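You operate a simulated robot arm through the tools that you are given. There is no shell and no other tool. Be economical: measure what you need, move in short steps, check, and stop when the job is done.

The job below is to be done with a simulated robot arm. You get a single attempt, and the scene is never put back.

TASK
Pile some things up. At the end: the red cane pot stands on top of the yellow book (marked "RECIPES"); the orange tin from the packed cartons by the sideboard is on the window end of the ledge, with the orange copper mould from there on top of it and the silver napkin ring on top of that; whatever was shut is shut again. Leave all else as you found it, and nothing knocked over. Set down upright: orange tin.

Only the result counts: the job must be done as asked and must still hold three seconds after the hand-in. Knocking over, shifting, dropping, spilling or breaking anything else fails it. Flat cloth is picked up by pressing the open fingertips on it (5 to 10 N) and closing them slowly along it; thin cloth reads only 2 to 8 mm in the jaws.

THE ROBOT
A 7-joint arm with a two-finger parallel gripper, fixed in place. Base frame: the origin is at the foot of the arm, x ahead of it, y to its left, z up; the work surface is at about z = 76. Units: cm, rad, N and s.
With the tool pointing down near the work surface it reaches from about 20 to 68 cm from the base axis. Its first joint turns from -1.152 to 1.152 rad. Payload 2.4 kg.
The tool frame sits at the grasp point between the pads (the TCP): z along the fingers, y along the line on which they close. The tips reach 3 cm beyond it. Largest opening 9.4 cm; finger width 2.8, thickness 1; the body of the gripper, 5 by 9.6 cm, starts 5.5 cm behind the TCP.
Orientation is that of the tool frame in the base frame, as a unit quaternion [w, x, y, z]. With the fingers straight down and closing along the base's y, the tool's x points along the base's -x, its y along +y and its z along -z.

THE INTERFACE
- The arm moves only by the tool jog_arm. Its argument "series" is a list of rows, each an object of numbers (a shift or turn left out is 0, a gripper value left out holds the last): "tx", "ty", "tz": the shift along the tool's x, y, z in cm; "ax", "ay", "az": the turn, a rotation vector about the tool's x, y, z in degrees; "gripper": the opening, from 0 (shut) to 1 (fully open). In form: [{"tx": .., "ty": .., "tz": .., "ax": .., "ay": .., "az": .., "gripper": ..}, ...]. A call has 1 to 8 rows; each row shifts and turns the commanded pose from where the row before left it, along the tool's axes as they then stand. Each row takes 0.2 s and may step no farther than 5 cm and 0.15 rad from the row before; otherwise, or with a gripper value out of range, the whole call is refused. A pose out of reach is approached as far as the arm can. The call stops where the force on the tool passes 40 N (or 10 N more than at its start, if that is more) or the arm is blocked; 0.2 s more then pass. Each finger travels about 15.3 cm/s and halts on what it meets, pressing with about 34 N; the grip force reading is that of the motor and also rises with nothing between the fingers. The clock runs only during rows and for 0.2 s after the last one: add rows that do not move to give the fingers time. It gives the time, the measured TCP pose, the force on the tool (base axes), the opening and the grip force at its end, in the units of the frame above (readings bear some noise), with the torque about the TCP (base axes, N m) and any sound that the robot's microphone picked up, and new pictures: "views" is both (left out), scene, wrist or none.
- Cameras (640 x 400 px; columns grow to the right, rows downward): "scene" is fixed at [4.43, 48.3, 143.89]; the picture's right is [-0.67, -0.74, 0.00], its down [-0.46, 0.41, -0.79] and it looks along [0.59, -0.53, -0.61] (base axes); focal length 262 px, centre (320, 200). "wrist" rides on the gripper at [7.6, 1.4, -10.3] in the tool frame; the picture's right is [-0.18, 0.98, 0.00], its down [-0.75, -0.14, -0.64] and it looks along [-0.63, -0.12, 0.77] (tool axes); focal length 243 px, centre (320, 200).
- pixel_to_xyz(camera, pixels): for up to 12 pixels [column, row] of the newest picture of that camera ("zoom" is the newest enlarged one), the place [x, y, z] in the base frame of the surface seen there, good to about 0.2 cm. No time passes.
- inspect(camera, box): a new picture of the part [left, top, right, bottom] of that camera's present view, enlarged. No time passes.
- hand_in(): hands the job in; it is judged then, once.

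Go step by step. Measure first, check grasps and placings, and put right what went wrong. The budget is 80 turns and 200 pictures, counting those below and the enlarged ones. Unless the task says otherwise, let go and move clear before handing in, and close with one line.

The tools are called by a JSON object that holds its "op" and its "data". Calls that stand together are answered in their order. jog_arm: Moves the arm, as the interface text tells. Its arguments: {"type":"object","properties":{"series":{"type":"array"},"views":{"type":"string","enum":["both","scene","wrist","none"]}},"required":["series"]} The other tools are called the same way: pixel_to_xyz (camera, pixels) gives the place of the surface under pixels of a picture; inspect (camera, box) takes an enlarged picture of a part of a camera's view; hand_in () hands the job in.

At the start:

```text
clock: 0.0
tcp_pos: [43.02, -11.49, 116.24]
ee_rot: [0.0, 0.0, 1.0, 0.0]
force: [-0.6, -0.7, 0.2]
wrist_torque: [-0.01, -0.03, -0.01]
opening: 9.39
gripper_force: 0.0
```

scene: 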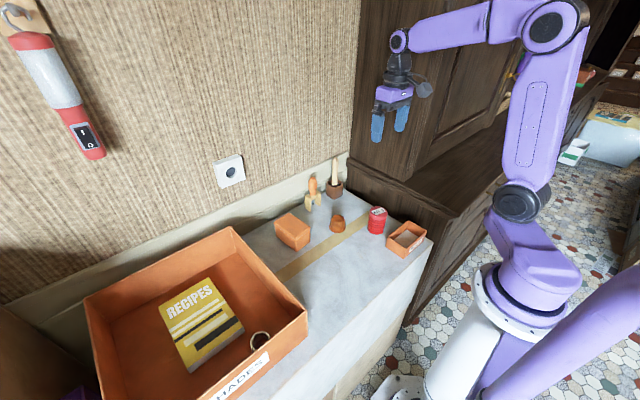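
wrist: 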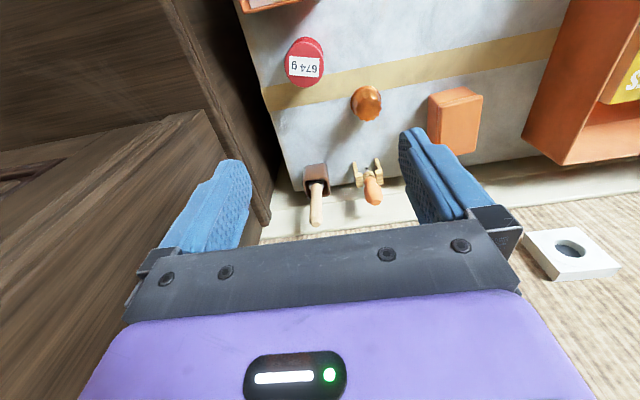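

The scene shows a carton with the RECIPES book at (200,325), small items on a ledge around (290-410,170-250), and a red pot at (377,220). I'll enlarge the parts to identify everything.

{"op": "inspect", "data": {"camera": "scene", "box": [260, 150, 440, 270]}}

{"op": "inspect", "data": {"camera": "scene", "box": [70, 220, 320, 400]}}

{"op": "inspect", "data": {"camera": "scene", "box": [500, 40, 640, 200]}}

{"op": "pixel_to_xyz", "data": {"camera": "scene", "pixels": [[200, 325], [262, 341], [292, 225], [337, 220], [378, 211], [408, 236], [313, 190], [335, 175], [380, 250], [120, 350], [240, 350], [340, 300]]}}

```text
3.33 times, centred on (350, 210) of scene
```

zoom: 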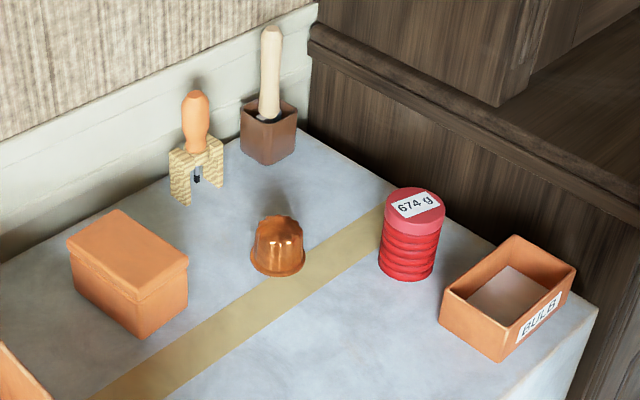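

```text
2.22 times, centred on (195, 310) of scene
```

zoom: 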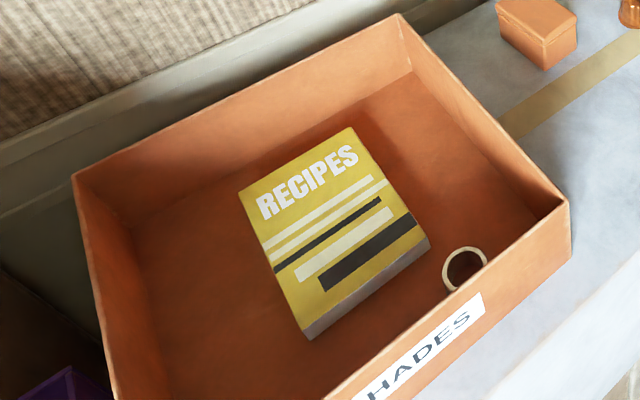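

```text
2.50 times, centred on (570, 120) of scene
```

zoom: 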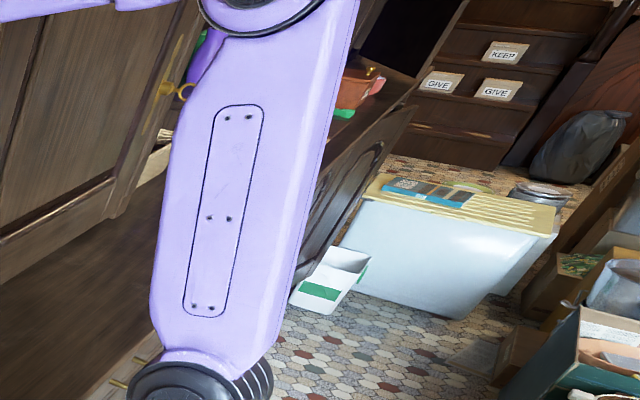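

```text
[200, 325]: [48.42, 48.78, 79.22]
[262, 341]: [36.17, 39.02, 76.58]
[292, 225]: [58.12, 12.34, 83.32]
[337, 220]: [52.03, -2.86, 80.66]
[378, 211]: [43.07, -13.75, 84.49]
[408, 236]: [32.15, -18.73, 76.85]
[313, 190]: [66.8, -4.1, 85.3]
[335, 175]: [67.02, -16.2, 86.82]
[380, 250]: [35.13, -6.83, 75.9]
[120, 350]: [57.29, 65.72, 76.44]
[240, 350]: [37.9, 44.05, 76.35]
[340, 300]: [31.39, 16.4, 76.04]
```

Two orange objects, a red weighted cylinder and an orange BULB tray are on the table; the ledge and other cartons aren't clear yet. I'll enlarge other regions.

{"op": "inspect", "data": {"camera": "scene", "box": [0, 180, 140, 400]}}

{"op": "inspect", "data": {"camera": "scene", "box": [340, 0, 640, 190]}}

{"op": "inspect", "data": {"camera": "scene", "box": [180, 280, 460, 400]}}

{"op": "inspect", "data": {"camera": "wrist", "box": [220, 0, 640, 260]}}

```text
1.82 times, centred on (70, 290) of scene
```

zoom: 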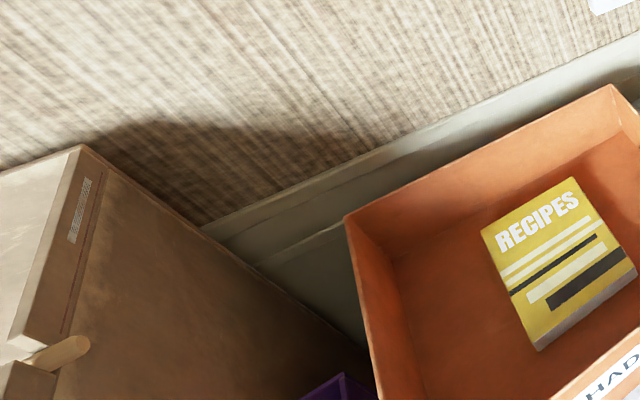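

```text
2.11 times, centred on (490, 95) of scene
```

zoom: 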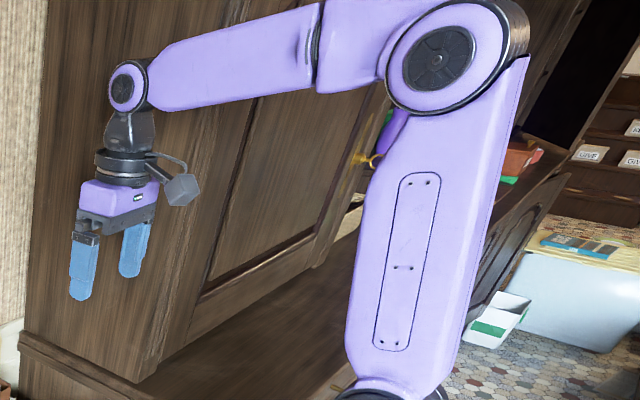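

```text
2.29 times, centred on (320, 340) of scene
```

zoom: 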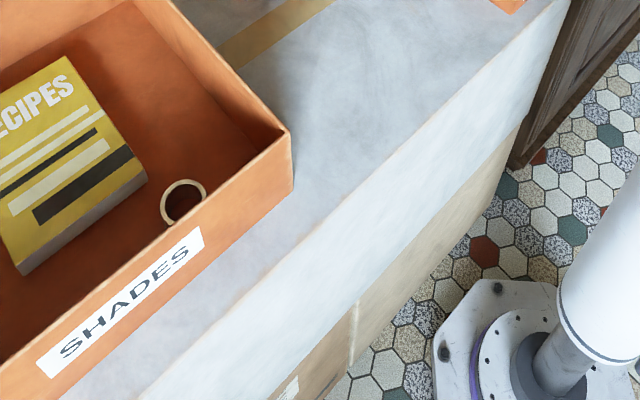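

```text
1.52 times, centred on (430, 130) of wrist
```

zoom: 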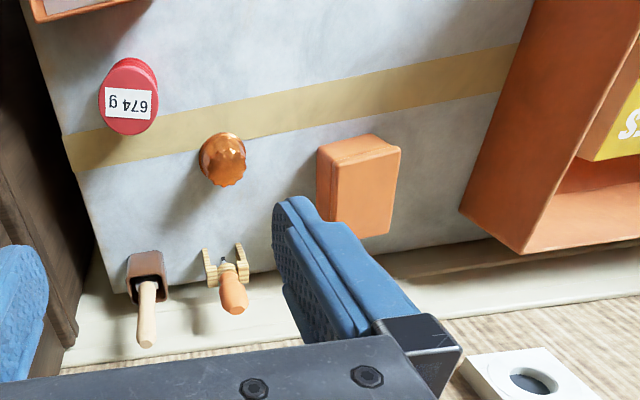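

The surface itself is the packed cartons (tape strip), and the dark wood is the sideboard. Next: measure the ledge along the wall, then look around for the window and napkin ring.

{"op": "pixel_to_xyz", "data": {"camera": "scene", "pixels": [[300, 197], [310, 185], [282, 200], [250, 222], [170, 255], [60, 300], [50, 325], [30, 360], [75, 390], [346, 165], [430, 195], [20, 310]]}}

{"op": "jog_arm", "data": {"series": [{"tz": -3, "ty": 5, "tx": 3, "az": 8}, {"ty": 5, "tx": 3, "az": 8}, {"ty": 5, "az": 8}, {"ty": 5, "az": 8}, {"ty": 5, "az": 8}, {"ty": 3, "az": 8}]}}

```text
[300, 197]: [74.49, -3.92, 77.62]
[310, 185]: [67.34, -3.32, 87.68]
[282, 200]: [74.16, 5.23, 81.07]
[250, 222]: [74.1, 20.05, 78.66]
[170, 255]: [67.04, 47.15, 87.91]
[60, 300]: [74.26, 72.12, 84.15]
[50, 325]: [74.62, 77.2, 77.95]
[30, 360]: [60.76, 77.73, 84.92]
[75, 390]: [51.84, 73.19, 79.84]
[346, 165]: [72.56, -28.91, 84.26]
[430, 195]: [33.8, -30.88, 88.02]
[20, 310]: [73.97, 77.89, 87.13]
```

```text
refused: row 1 steps farther than a row can; nothing moved
```

Wall trim at x≈74 is not a wide ledge. I'll look at the left with the wrist camera, with smaller steps, and probe the wooden shelf on the right.

{"op": "pixel_to_xyz", "data": {"camera": "scene", "pixels": [[400, 180], [440, 175], [480, 150], [480, 175], [410, 150], [440, 120], [585, 75], [575, 150], [510, 75], [600, 120]]}}

{"op": "jog_arm", "data": {"series": [{"tx": 3, "ty": -3.5, "az": -8}, {"tx": 2, "ty": -4, "az": -8}, {"ty": -4, "az": -8}, {"ty": -3, "az": -8}, {"ay": -8, "az": -5}, {"ay": -8}, {"ay": -8}]}}

```text
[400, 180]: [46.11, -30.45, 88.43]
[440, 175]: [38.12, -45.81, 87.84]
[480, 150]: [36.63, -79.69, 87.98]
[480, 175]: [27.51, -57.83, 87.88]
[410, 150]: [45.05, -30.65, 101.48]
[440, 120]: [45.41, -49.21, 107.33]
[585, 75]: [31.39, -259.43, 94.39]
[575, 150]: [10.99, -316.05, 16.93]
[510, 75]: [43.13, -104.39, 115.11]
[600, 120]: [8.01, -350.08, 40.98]
```

```text
refused: row 5 steps farther than a row can; nothing moved
```

The sideboard has a shelf at z≈88 (x 26–45, y<-30), possibly the ledge. Look right now.

{"op": "jog_arm", "data": {"series": [{"tx": 3, "ty": -3.5, "az": -8}, {"tx": 2, "ty": -4, "az": -8}, {"ty": -4, "az": -8}, {"ty": -3, "az": -8}, {"az": -8}, {"ay": -8}, {"ay": -8}, {"ay": -8}]}}

```text
clock: 1.8
tcp_pos: [40.79, -25.8, 116.4]
ee_rot: [0.196, -0.333, 0.919, 0.072]
force: [-2.1, 0.6, -0.1]
wrist_torque: [0.02, 0.03, -0.06]
opening: 9.25
gripper_force: 0.0
```

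scene: 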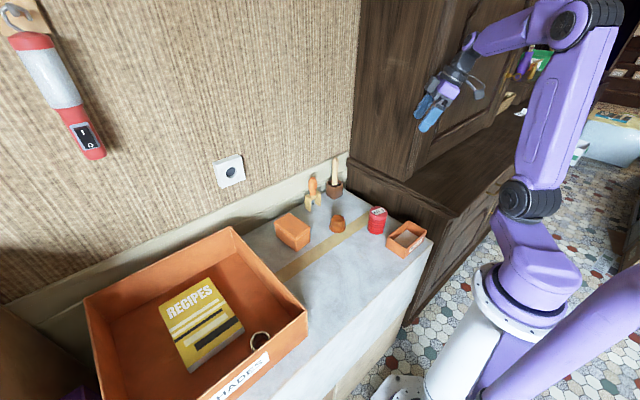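
wrist: 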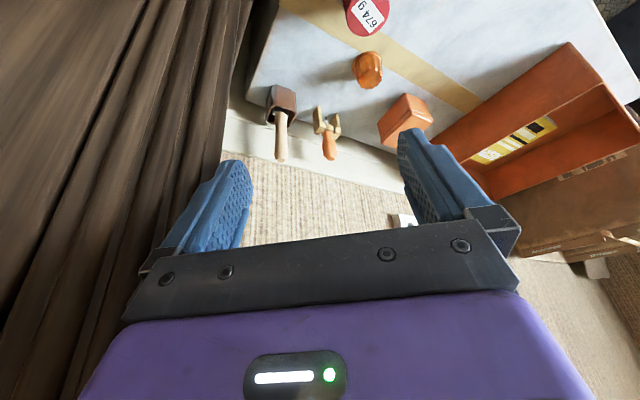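

Turned the wrong way (az negative looks left, showing a box beyond the carton). I'll undo and turn toward the sideboard.

{"op": "jog_arm", "data": {"series": [{"ay": 8, "ty": 2, "tz": -2}, {"ay": 8, "ty": 2}, {"ay": 8, "ty": 2}, {"az": 8}, {"az": 8}, {"az": 8}, {"az": 8}, {"az": 8}], "views": "none"}}

{"op": "jog_arm", "data": {"series": [{"tx": 3.5, "az": 8}, {"tx": 3.5, "az": 8}, {"az": 8}, {"az": 8}, {"az": 8}, {"az": 8}, {"az": 8}, {"az": 8}]}}

```text
clock: 3.6
tcp_pos: [36.32, -21.82, 117.98]
ee_rot: [-0.001, 0.002, 1.0, 0.0]
force: [0.3, 0.0, 0.4]
wrist_torque: [0.04, 0.01, -0.02]
opening: 9.44
gripper_force: 0.1
```

```text
clock: 5.4
tcp_pos: [29.44, -21.2, 118.1]
ee_rot: [-0.001, 0.531, 0.847, 0.0]
force: [0.5, 0.5, 0.0]
wrist_torque: [0.0, -0.02, -0.01]
opening: 9.39
gripper_force: 0.1
```

scene: 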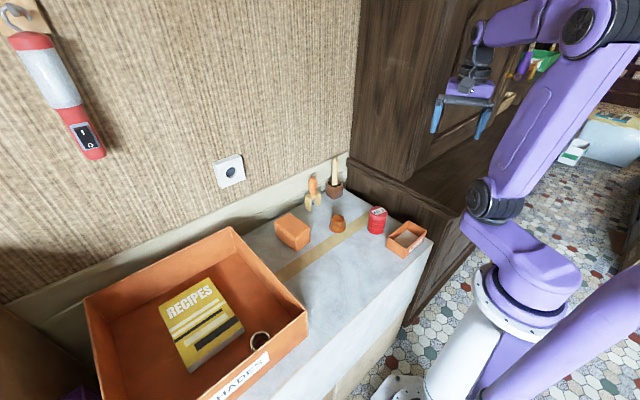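
wrist: 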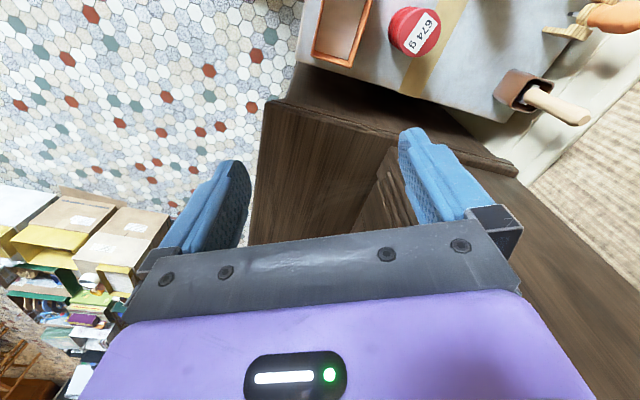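

The wrist view at this turn sees the sideboard end. I'll enlarge the sideboard's far part in the scene and pitch the wrist camera outward.

{"op": "inspect", "data": {"camera": "scene", "box": [400, 20, 580, 220]}}

{"op": "jog_arm", "data": {"series": [{"ay": -8}, {"ay": -8}, {"ay": -8}, {"ay": -8}, {"ay": -8}, {"ay": -8}]}}

```text
2.00 times, centred on (490, 120) of scene
```

zoom: 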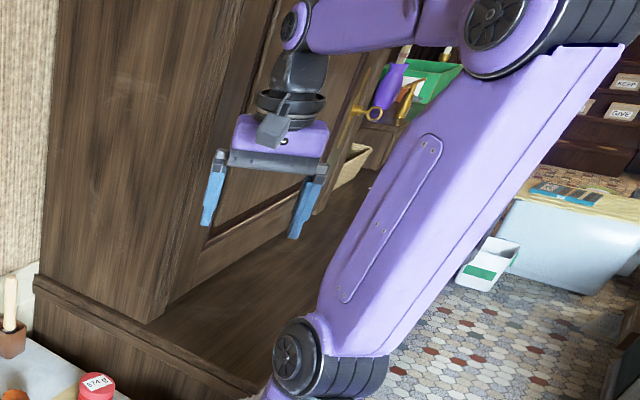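

```text
clock: 6.8
tcp_pos: [29.44, -21.34, 118.08]
ee_rot: [0.346, 0.484, 0.775, -0.215]
force: [0.6, -0.5, 0.3]
wrist_torque: [-0.02, -0.01, 0.04]
opening: 9.4
gripper_force: 0.1
```

scene: 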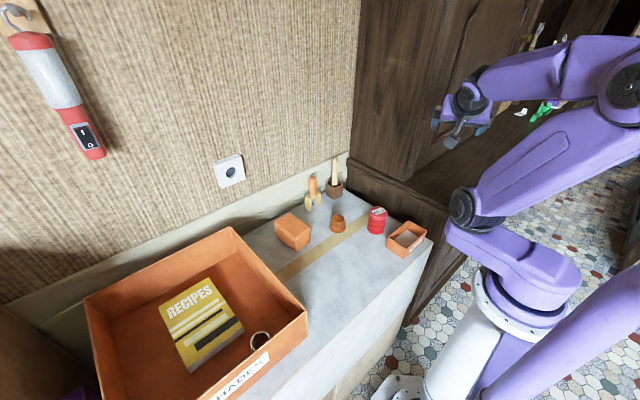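
wrist: 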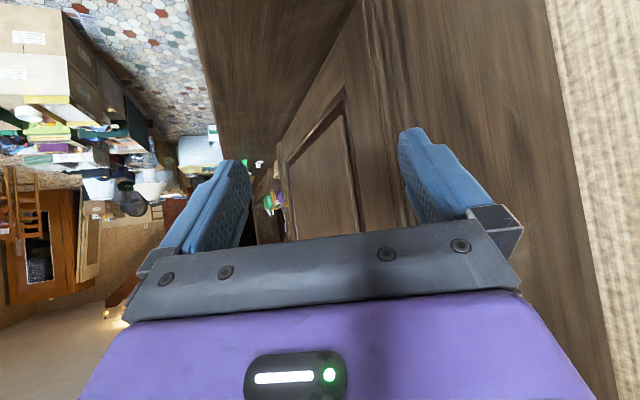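

The wrist now sees along the sideboard ledge, with things at its far end around (265,195). Enlarge both.

{"op": "inspect", "data": {"camera": "wrist", "box": [220, 130, 340, 250]}}

{"op": "inspect", "data": {"camera": "scene", "box": [480, 0, 640, 200]}}

{"op": "inspect", "data": {"camera": "wrist", "box": [0, 0, 240, 340]}}

{"op": "pixel_to_xyz", "data": {"camera": "wrist", "pixels": [[265, 203], [258, 164], [280, 195], [250, 120], [300, 80], [315, 170], [25, 50], [205, 150]]}}

```text
3.33 times, centred on (280, 190) of wrist
```

zoom: 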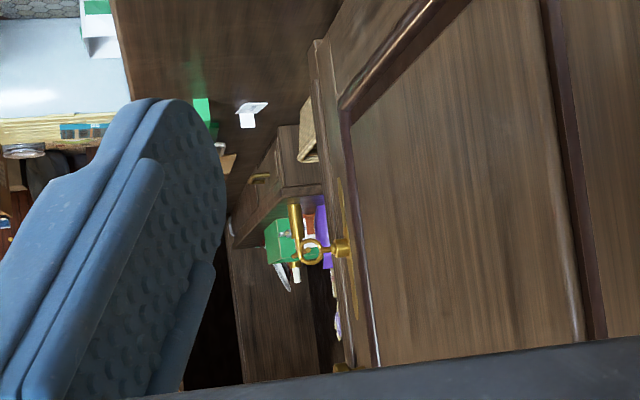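

```text
2.00 times, centred on (560, 100) of scene
```

zoom: 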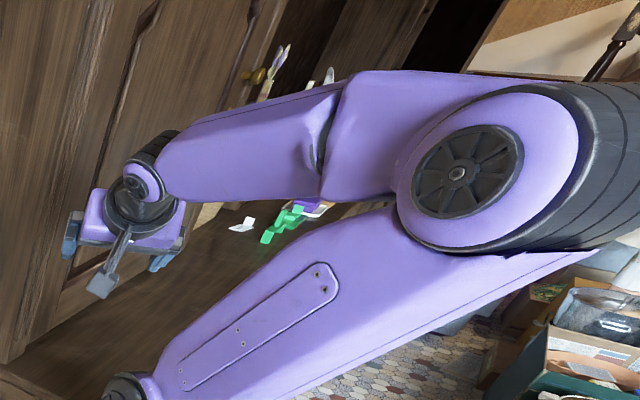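

```text
1.18 times, centred on (120, 170) of wrist
```

zoom: 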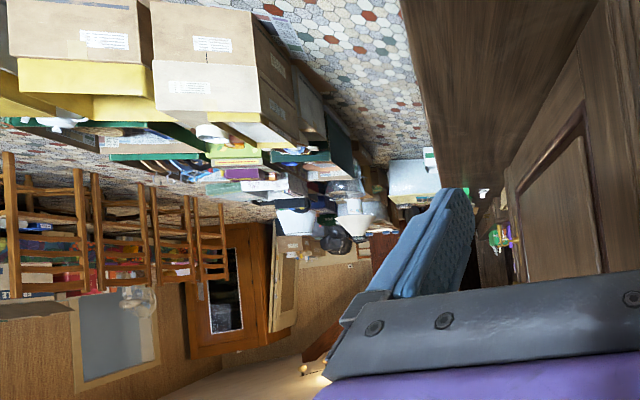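

```text
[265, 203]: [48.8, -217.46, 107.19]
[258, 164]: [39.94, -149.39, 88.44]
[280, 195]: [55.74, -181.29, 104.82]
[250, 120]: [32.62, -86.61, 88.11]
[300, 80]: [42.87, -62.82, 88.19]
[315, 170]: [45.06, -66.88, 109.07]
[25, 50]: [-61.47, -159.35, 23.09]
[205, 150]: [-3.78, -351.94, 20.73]
```

Right side shows only far background; the sideboard shelf (z≈88) is there. Next look to the left for the window and any ledge.

{"op": "jog_arm", "data": {"series": [{"ay": 8}, {"ay": 8}, {"ay": 8}, {"ay": 8}, {"ay": 8}, {"ay": 8}, {"az": -8}, {"az": -8}], "views": "none"}}

{"op": "jog_arm", "data": {"series": [{"az": -8, "ty": 3}, {"az": -8, "ty": 3}, {"az": -8, "ty": 3}, {"az": -8, "ty": 4}, {"az": -8, "ty": 4}, {"az": -8, "ty": 4}, {"az": -8, "ty": 4}, {"az": -8, "ty": 4}], "views": "none"}}

{"op": "jog_arm", "data": {"series": [{"az": -8}, {"az": -8}, {"az": -8}, {"az": -8}, {"az": -8}, {"ay": -8}, {"ay": -8}, {"ay": -8}]}}

```text
clock: 8.6
tcp_pos: [29.43, -21.31, 117.96]
ee_rot: [0.0, 0.406, 0.914, 0.0]
force: [0.0, 0.4, -0.1]
wrist_torque: [0.02, 0.01, 0.02]
opening: 9.41
gripper_force: 0.0
```

```text
clock: 10.4
tcp_pos: [37.84, 4.91, 118.02]
ee_rot: [0.0, -0.14, 0.99, -0.001]
force: [0.9, 0.1, 0.7]
wrist_torque: [0.0, 0.01, 0.01]
opening: 9.41
gripper_force: 0.0
```

```text
clock: 12.2
tcp_pos: [37.84, 5.03, 117.96]
ee_rot: [0.184, -0.459, 0.863, 0.097]
force: [-0.4, 0.7, -0.5]
wrist_torque: [-0.04, -0.01, -0.01]
opening: 9.42
gripper_force: 0.2
```

scene: 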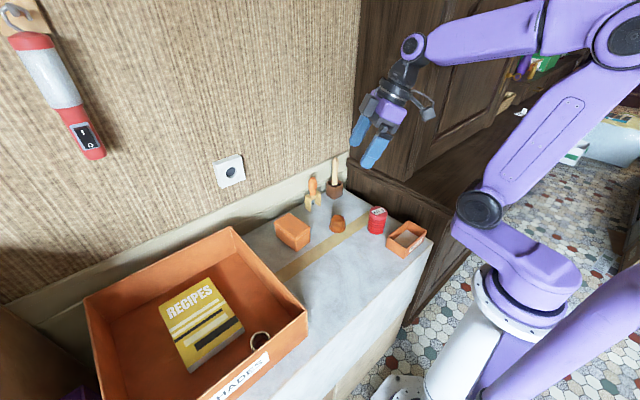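
wrist: 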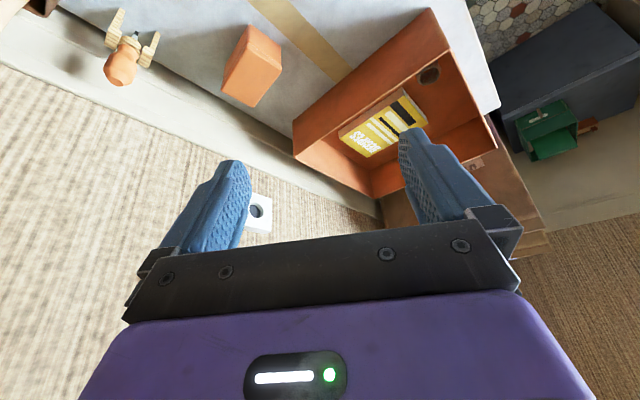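

A side area appears at right (grey chest, green box). I'll go farther left and turn more.

{"op": "jog_arm", "data": {"series": [{"ay": 8}, {"ay": 8}, {"ay": 8}, {"az": -8, "tx": -4}, {"az": -8, "tx": -4}, {"az": -8, "tx": -4}, {"az": -8, "tx": -4}, {"az": -8, "tx": -4}], "views": "none"}}

{"op": "jog_arm", "data": {"series": [{"ay": -8}, {"ay": -8}, {"ay": -8}, {"ay": -8}]}}

```text
clock: 14.0
tcp_pos: [43.91, 23.58, 118.19]
ee_rot: [0.0, 0.743, -0.669, -0.001]
force: [0.2, 1.3, -0.1]
wrist_torque: [-0.02, 0.01, 0.01]
opening: 9.41
gripper_force: 0.1
```

```text
clock: 15.0
tcp_pos: [43.92, 23.76, 118.01]
ee_rot: [-0.185, 0.714, -0.643, -0.206]
force: [0.4, 0.1, -0.7]
wrist_torque: [0.04, -0.03, 0.02]
opening: 9.42
gripper_force: 0.1
```

scene: 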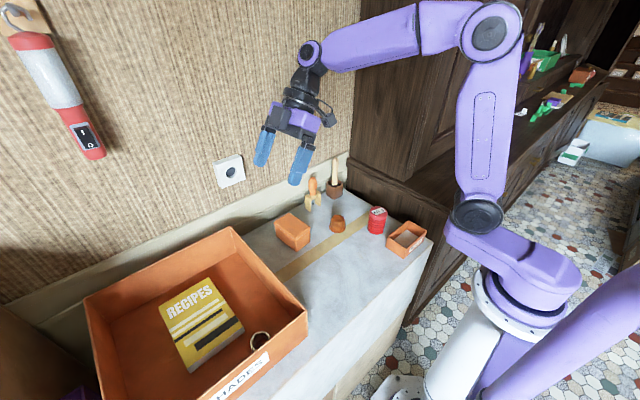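
wrist: 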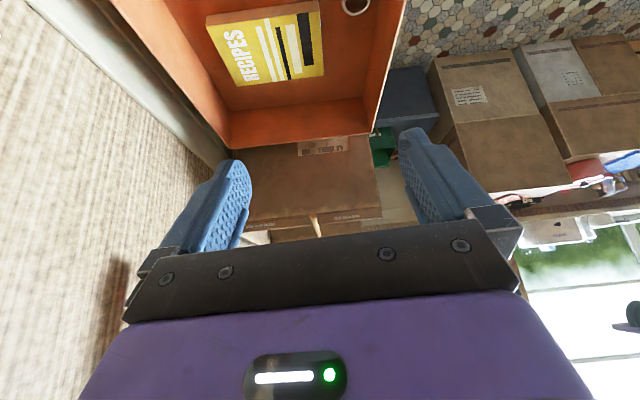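

The window is on the +y side (wrist bottom right), so the window end of the sideboard ledge would be its near (+y) end. Now inspect the unobstructed sideboard, the ring and the red cylinder.

{"op": "inspect", "data": {"camera": "scene", "box": [480, 20, 620, 150]}}

{"op": "inspect", "data": {"camera": "scene", "box": [350, 190, 450, 270]}}

{"op": "inspect", "data": {"camera": "scene", "box": [230, 310, 300, 370]}}

{"op": "inspect", "data": {"camera": "wrist", "box": [180, 0, 640, 400]}}

```text
3.08 times, centred on (550, 85) of scene
```

zoom: 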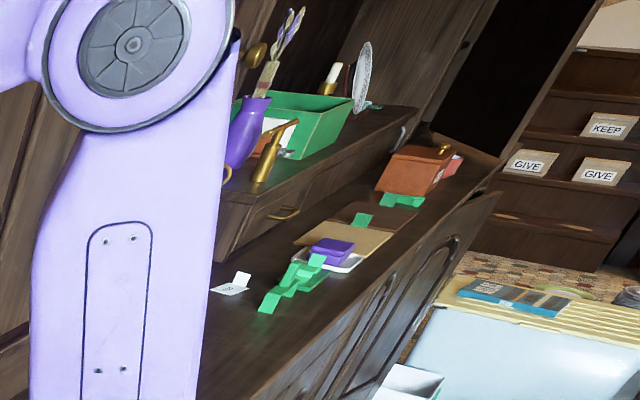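

```text
5.00 times, centred on (400, 230) of scene
```

zoom: 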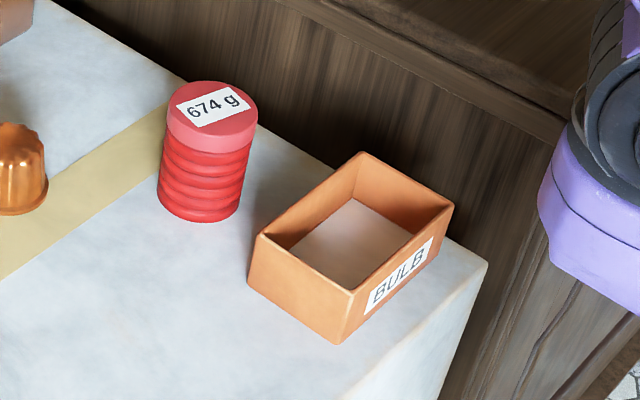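

```text
6.67 times, centred on (265, 340) of scene
```

zoom: 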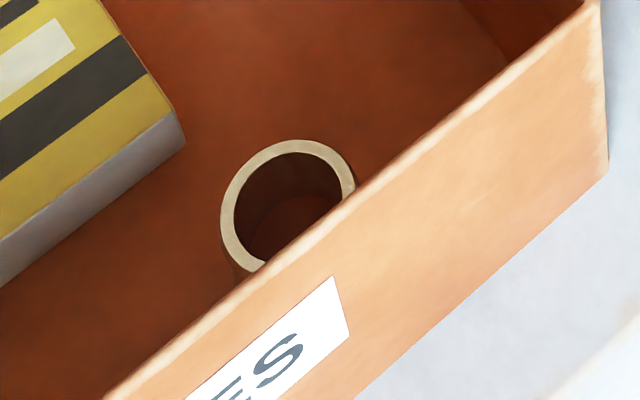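

```text
1.00 times, centred on (410, 200) of wrist (not enlarged: the box is as wide or as high as the picture)
```

zoom: 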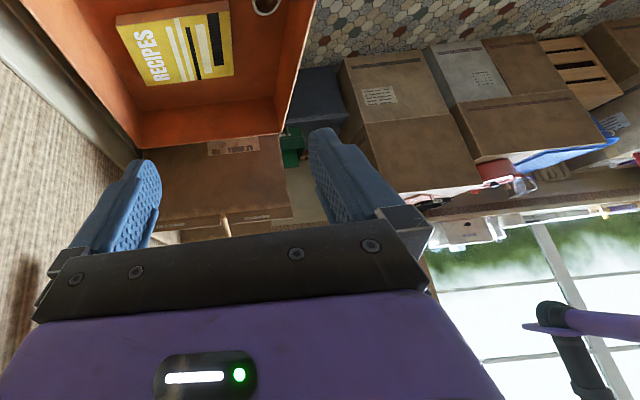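

The carton holds a brown cylinder with a cream rim; need a better look at it. I'll pitch the camera back down to view it.

{"op": "jog_arm", "data": {"series": [{"ay": 8, "tx": 3}, {"ay": 8, "tx": 2}, {"ay": 8}, {"ay": 8}], "views": "wrist"}}

{"op": "inspect", "data": {"camera": "wrist", "box": [300, 0, 460, 100]}}

{"op": "inspect", "data": {"camera": "scene", "box": [380, 180, 500, 330]}}

```text
clock: 16.0
tcp_pos: [44.29, 19.22, 115.68]
ee_rot: [0.0, 0.742, -0.67, 0.001]
force: [-0.4, -0.4, 0.6]
wrist_torque: [0.01, 0.0, 0.0]
opening: 9.4
gripper_force: 0.1
```

wrist: 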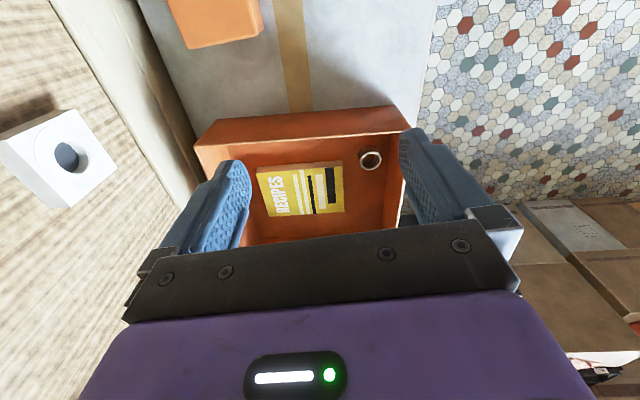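

```text
4.00 times, centred on (380, 50) of wrist
```

zoom: 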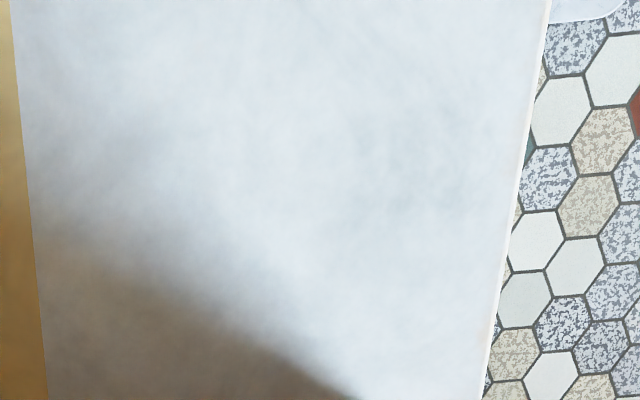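

```text
2.67 times, centred on (440, 255) of scene
```

zoom: 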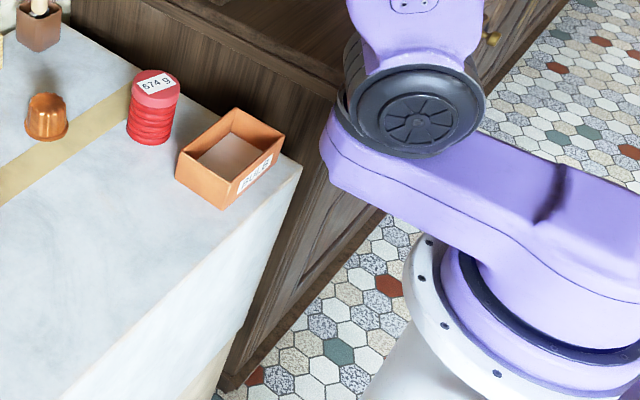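

{"op": "inspect", "data": {"camera": "wrist", "box": [330, 130, 410, 190]}}

{"op": "inspect", "data": {"camera": "wrist", "box": [160, 90, 440, 250]}}

{"op": "pixel_to_xyz", "data": {"camera": "wrist", "pixels": [[372, 159], [361, 158], [382, 158], [371, 150], [371, 170], [345, 175], [260, 175], [265, 215], [340, 210], [400, 130], [205, 140], [340, 115]]}}

```text
6.67 times, centred on (370, 160) of wrist
```

zoom: 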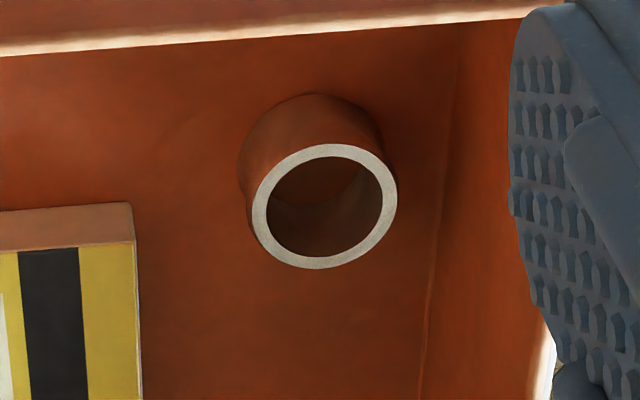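

```text
2.29 times, centred on (300, 170) of wrist
```

zoom: 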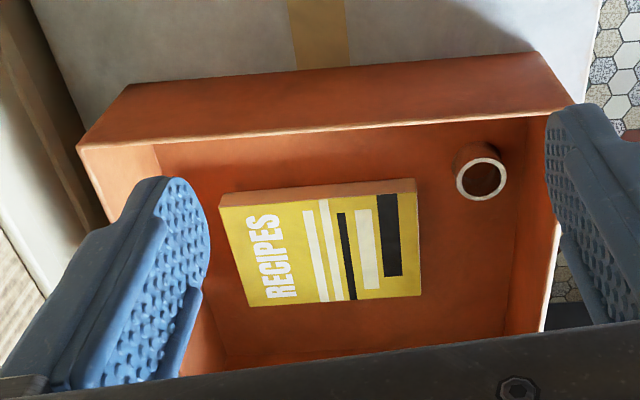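

```text
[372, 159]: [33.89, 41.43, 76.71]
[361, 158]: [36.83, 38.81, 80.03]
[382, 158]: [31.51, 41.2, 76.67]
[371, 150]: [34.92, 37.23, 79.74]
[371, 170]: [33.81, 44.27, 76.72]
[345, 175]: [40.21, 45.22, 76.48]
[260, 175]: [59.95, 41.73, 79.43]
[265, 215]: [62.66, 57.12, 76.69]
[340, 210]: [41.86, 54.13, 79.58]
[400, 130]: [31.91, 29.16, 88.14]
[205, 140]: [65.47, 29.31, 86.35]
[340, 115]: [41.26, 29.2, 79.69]
```

The ring in the carton is silver-rimmed: the napkin ring, at about (34.9,39.5), top z≈80. Next I measure the tin, mould and red pot in enlarged scene views.

{"op": "inspect", "data": {"camera": "scene", "box": [270, 205, 350, 255]}}

{"op": "jog_arm", "data": {"series": [{"az": 8, "ty": -2}, {"az": 8, "ty": -2}, {"az": 8, "tx": 3}, {"az": 8, "tx": 3}, {"az": 8, "tx": 3}, {"az": 8, "tx": 3}, {"az": 8}, {"az": 8}], "views": "none"}}

{"op": "jog_arm", "data": {"series": [{"az": 8}, {"az": 8}, {"az": 8}, {"az": 8}]}}

```text
8.00 times, centred on (310, 230) of scene
```

zoom: 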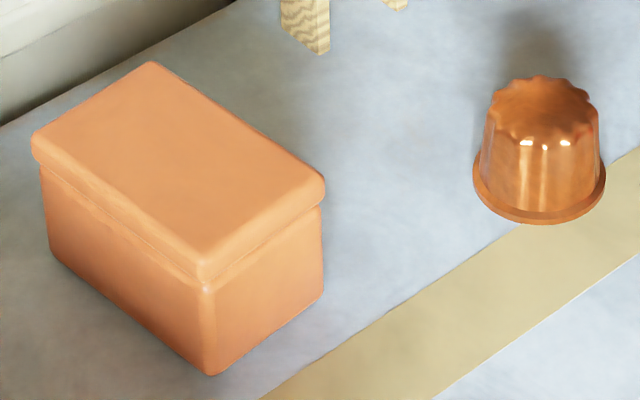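

```text
clock: 17.8
tcp_pos: [43.72, 8.52, 115.59]
ee_rot: [0.0, -0.274, 0.962, 0.001]
force: [0.9, -0.1, -0.6]
wrist_torque: [0.01, -0.03, -0.02]
opening: 9.4
gripper_force: 0.1
```

```text
clock: 18.8
tcp_pos: [43.78, 8.38, 115.48]
ee_rot: [0.0, 0.001, 1.0, -0.001]
force: [0.0, -0.3, 0.2]
wrist_torque: [-0.01, 0.02, 0.0]
opening: 9.4
gripper_force: 0.1
```

scene: 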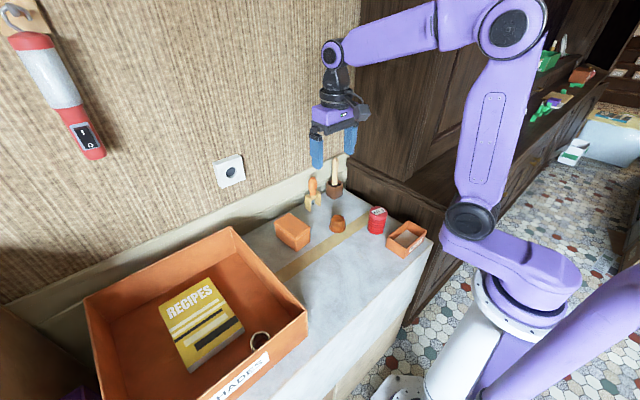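
wrist: 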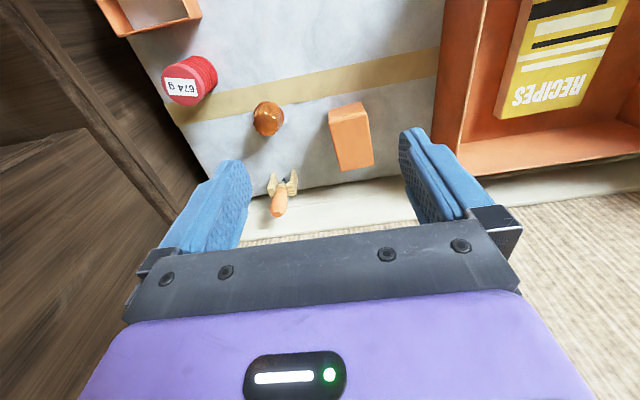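

Tin and mould are clear in the zoom; take corner coordinates.

{"op": "pixel_to_xyz", "data": {"camera": "zoom", "pixels": [[152, 68], [42, 138], [205, 262], [312, 185], [208, 365], [60, 252], [318, 288], [545, 108], [495, 100], [592, 108], [480, 185], [600, 190]]}}

{"op": "pixel_to_xyz", "data": {"camera": "scene", "pixels": [[368, 213], [386, 211], [377, 206], [377, 217], [370, 230], [378, 234], [432, 240], [430, 210], [372, 178], [350, 162], [400, 181], [442, 212]]}}

{"op": "inspect", "data": {"camera": "scene", "box": [350, 150, 500, 260]}}

{"op": "inspect", "data": {"camera": "wrist", "box": [100, 0, 400, 220]}}

```text
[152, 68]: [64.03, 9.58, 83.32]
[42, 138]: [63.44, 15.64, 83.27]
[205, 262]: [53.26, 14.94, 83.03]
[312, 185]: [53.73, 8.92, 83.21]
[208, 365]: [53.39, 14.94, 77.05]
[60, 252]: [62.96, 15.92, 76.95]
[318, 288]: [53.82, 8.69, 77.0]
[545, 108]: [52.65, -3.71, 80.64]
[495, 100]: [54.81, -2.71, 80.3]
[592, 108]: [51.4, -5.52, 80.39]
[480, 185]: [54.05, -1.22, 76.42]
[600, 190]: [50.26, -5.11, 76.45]
```

```text
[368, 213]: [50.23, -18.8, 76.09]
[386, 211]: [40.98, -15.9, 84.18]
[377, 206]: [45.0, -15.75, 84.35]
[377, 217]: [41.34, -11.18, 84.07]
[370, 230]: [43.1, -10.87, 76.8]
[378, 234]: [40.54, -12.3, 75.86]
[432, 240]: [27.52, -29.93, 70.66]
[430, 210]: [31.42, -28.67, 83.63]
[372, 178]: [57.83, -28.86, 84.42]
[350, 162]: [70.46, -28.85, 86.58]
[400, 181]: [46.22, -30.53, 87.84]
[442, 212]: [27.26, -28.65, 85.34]
```

```text
3.64 times, centred on (425, 205) of scene
```

zoom: 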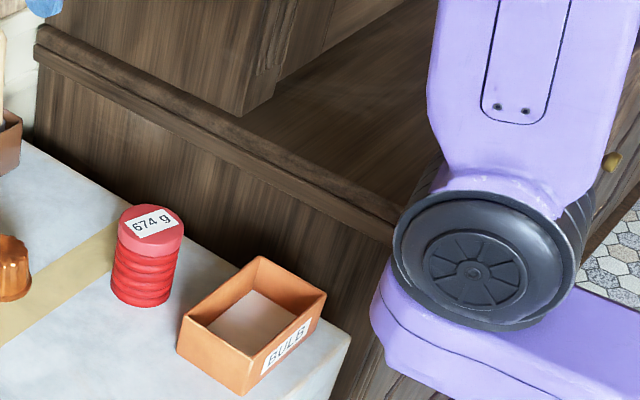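

```text
1.82 times, centred on (250, 110) of wrist
```

zoom: 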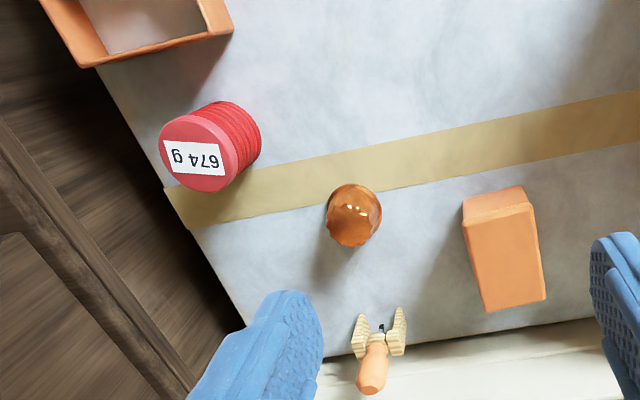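

Measured: tin centre (58.6,12.3), 6.4 wide in y, turned ≈3.8°, z 76–83.3; mould centre (52.3,-3.5), top 80.6; red pot centre (43,-13.7), top 84.4; sideboard ledge top z≈88. Moving above the tin.

{"op": "jog_arm", "data": {"series": [{"tx": -2.47, "ty": 0.65, "tz": 4.1}, {"tx": -2.47, "ty": 0.65, "tz": 4.1}, {"tx": -2.47, "ty": 0.65, "tz": 4.1}, {"tx": -2.47, "ty": 0.65, "tz": 4.1}, {"tx": -2.47, "ty": 0.65, "tz": 4.1}, {"tx": -2.47, "ty": 0.65, "tz": 4.1}, {"az": -3.8}, {"gripper": 1}]}}

```text
clock: 20.6
tcp_pos: [58.75, 12.24, 90.93]
ee_rot: [-0.001, -0.033, 0.999, 0.0]
force: [0.6, -0.9, 0.1]
wrist_torque: [0.03, -0.01, 0.03]
opening: 9.4
gripper_force: 0.0
```

scene: 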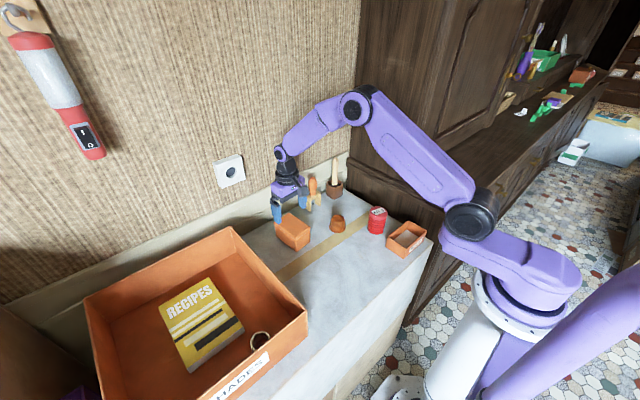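
wrist: 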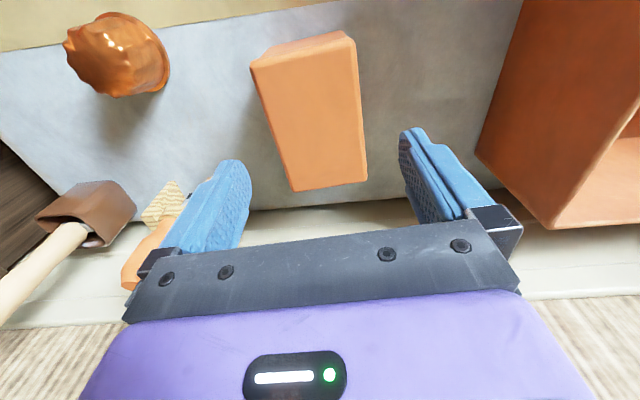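

Aligned over the tin with clearance from the tool at (66.8,-4). Descend and grip.

{"op": "jog_arm", "data": {"series": [{"tz": 4}, {"tz": 4}, {"tz": 2.9}, {"gripper": 0.5}, {"gripper": 0.5}, {"gripper": 0.5}]}}

```text
clock: 22.0
tcp_pos: [58.89, 12.26, 80.01]
ee_rot: [0.0, -0.033, 0.999, 0.0]
force: [-2.4, -3.4, 7.2]
wrist_torque: [-0.07, 0.31, 0.01]
opening: 7.61
gripper_force: 33.8
```

scene: 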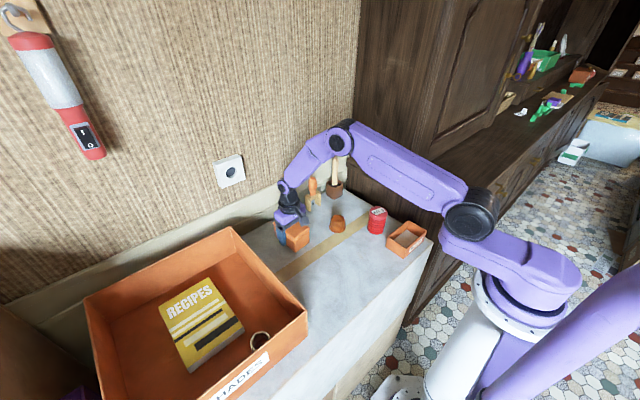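
wrist: 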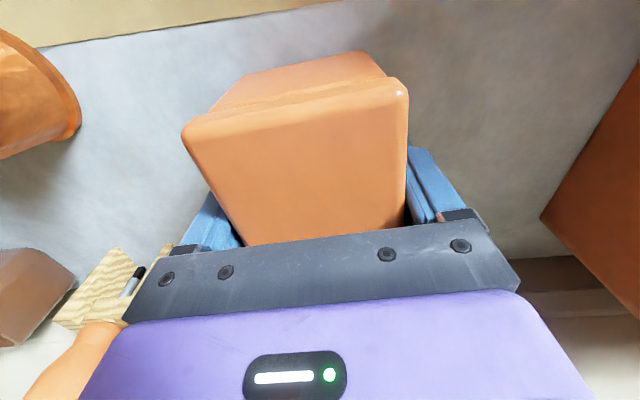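

Grip at 7.6 opening with 34 N. Lift a little and check that lid and body rise together.

{"op": "jog_arm", "data": {"series": [{"tz": -2}, {"tz": -3}, {"tz": -3}, {}]}}

{"op": "inspect", "data": {"camera": "scene", "box": [250, 170, 350, 260]}}

```text
clock: 23.0
tcp_pos: [58.69, 12.37, 88.14]
ee_rot: [0.0, -0.032, 0.999, 0.0]
force: [0.1, -0.2, -2.2]
wrist_torque: [0.0, 0.04, 0.02]
opening: 7.61
gripper_force: 33.5
```

scene: 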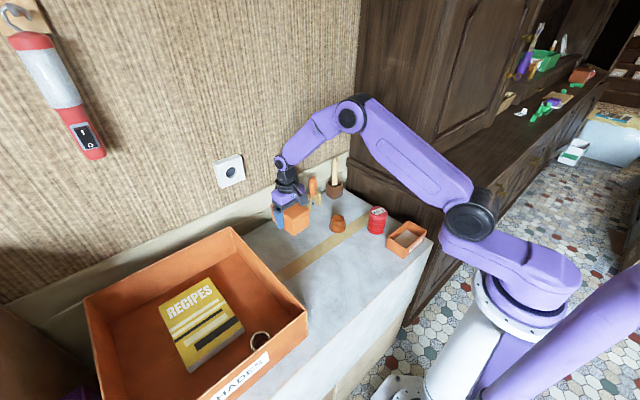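
wrist: 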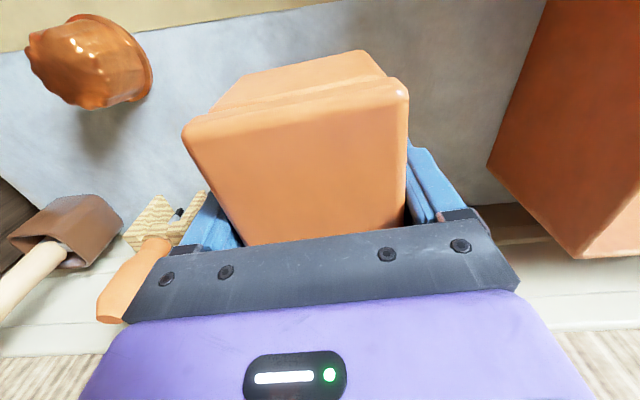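

```text
4.44 times, centred on (300, 215) of scene
```

zoom: 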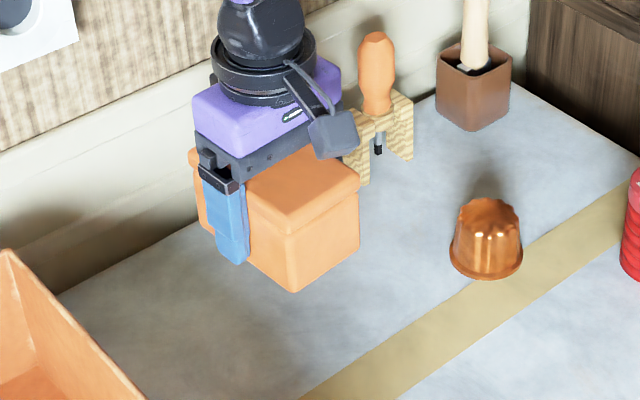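

Lid and body lifted together. Carry it up, back, and over to the sideboard ledge.

{"op": "jog_arm", "data": {"series": [{"tz": -5}, {"az": 3.8}, {"tz": -4, "tx": 2.5}, {"tx": 4, "ty": -3, "tz": -0.5}, {"tx": 4, "ty": -3, "tz": -0.5}, {"tx": 4, "ty": -3, "tz": -0.5}, {"tx": 4, "ty": -3, "tz": -0.5}, {"tx": 4, "ty": -3, "tz": -0.5}], "views": "none"}}

{"op": "jog_arm", "data": {"series": [{"ty": -4.9, "tx": 0.2}, {"ty": -4.9, "tx": 0.2}, {"ty": -4.9, "tx": 0.2}, {"ty": -4.9, "tx": 0.2}, {"ty": -4.9, "tx": 0.2}, {"ty": -4.9, "tx": 0.2}, {"ty": -4.9}]}}

```text
refused: row 4 steps farther than a row can; nothing moved
```

```text
clock: 24.6
tcp_pos: [59.94, -22.12, 87.79]
ee_rot: [0.0, -0.034, 0.999, 0.0]
force: [0.2, 0.5, -1.9]
wrist_torque: [-0.01, 0.03, 0.0]
opening: 7.59
gripper_force: 33.7
```

scene: 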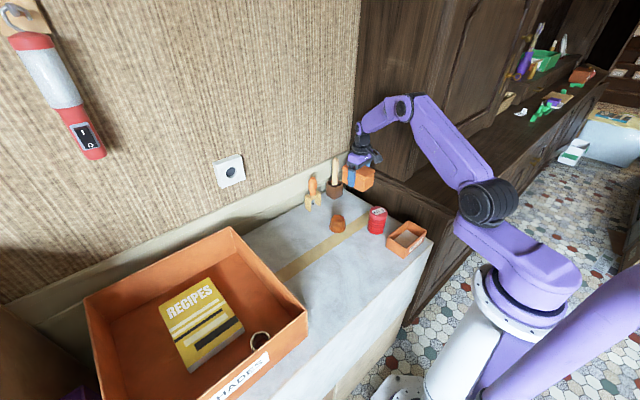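
wrist: 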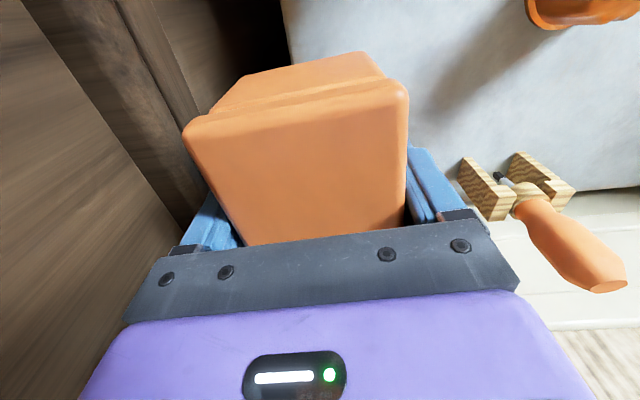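

The first call was refused while the second ran, so the tin passed low near the standing tools; nothing felt. I'll lift straight up and inspect those tools.

{"op": "jog_arm", "data": {"series": [{"tz": -4.5}, {"tz": -4.5}, {"tz": -4.5}]}}

{"op": "inspect", "data": {"camera": "scene", "box": [260, 150, 440, 270]}}

{"op": "pixel_to_xyz", "data": {"camera": "scene", "pixels": [[313, 190], [335, 175], [335, 188]]}}

```text
clock: 25.4
tcp_pos: [59.99, -21.99, 101.65]
ee_rot: [0.001, -0.033, 0.999, 0.0]
force: [-0.4, -0.2, -2.5]
wrist_torque: [-0.02, 0.01, -0.01]
opening: 7.58
gripper_force: 33.7
```

scene: 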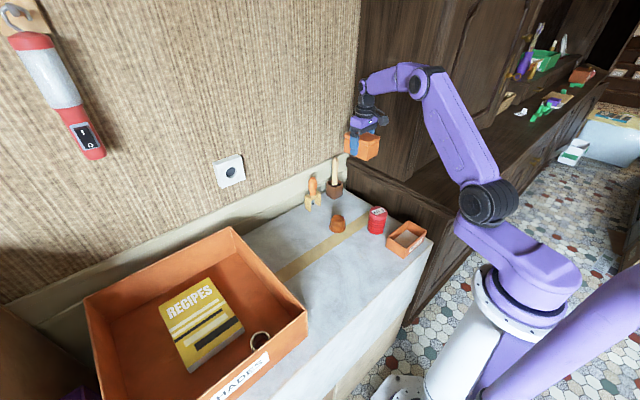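
wrist: 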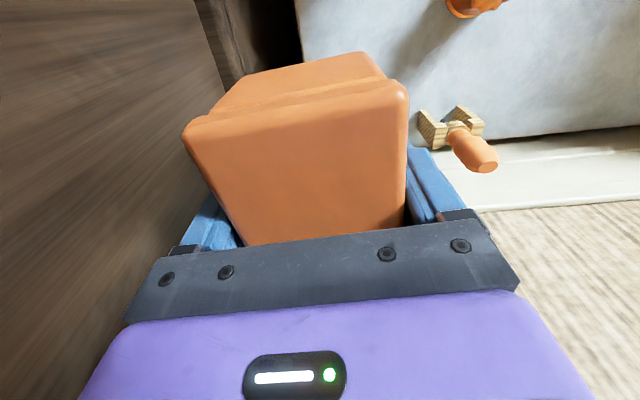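

```text
3.33 times, centred on (350, 210) of scene
```

zoom: 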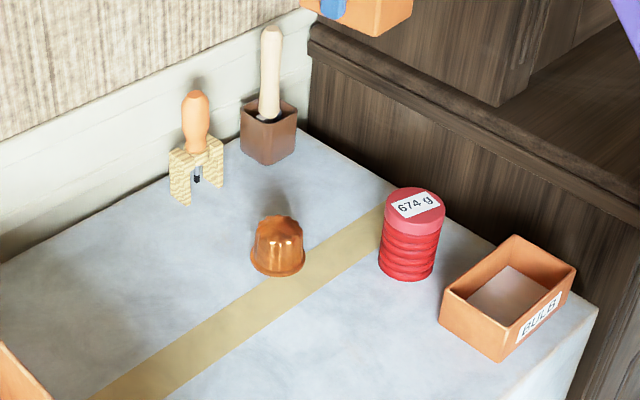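

```text
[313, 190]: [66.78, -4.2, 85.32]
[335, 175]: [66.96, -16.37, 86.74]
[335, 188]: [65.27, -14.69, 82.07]
```

Tools unmoved (coordinates identical). Now bring it back in x, straighten, and then check.

{"op": "jog_arm", "data": {"series": [{"tx": 4.8}, {"tx": 4.8}, {"tx": 4.8}, {"tx": 4.8}, {"tx": 4.8}, {"az": 3.8}]}}

{"op": "inspect", "data": {"camera": "scene", "box": [340, 80, 500, 240]}}

```text
clock: 26.8
tcp_pos: [35.84, -23.58, 101.74]
ee_rot: [0.0, 0.001, 1.0, 0.001]
force: [0.0, -0.7, -2.0]
wrist_torque: [0.03, 0.02, 0.03]
opening: 7.61
gripper_force: 34.3
```

scene: 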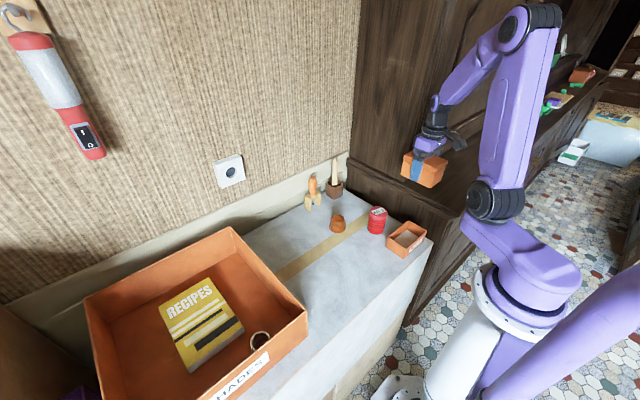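
wrist: 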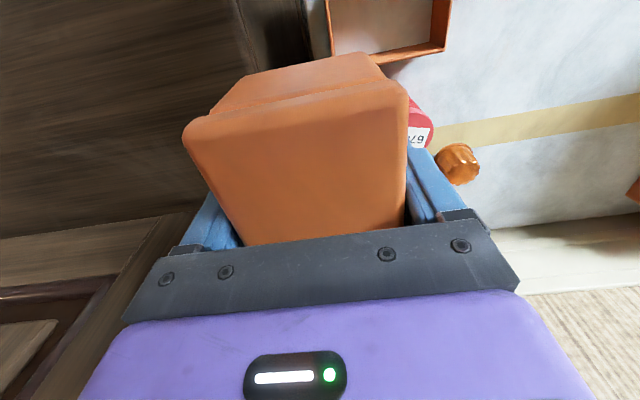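

```text
2.50 times, centred on (420, 160) of scene
```

zoom: 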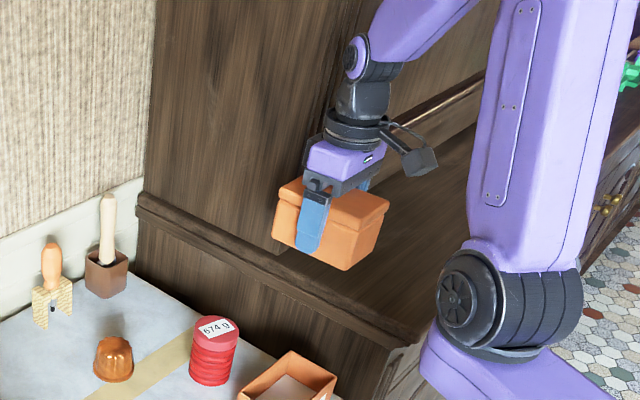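

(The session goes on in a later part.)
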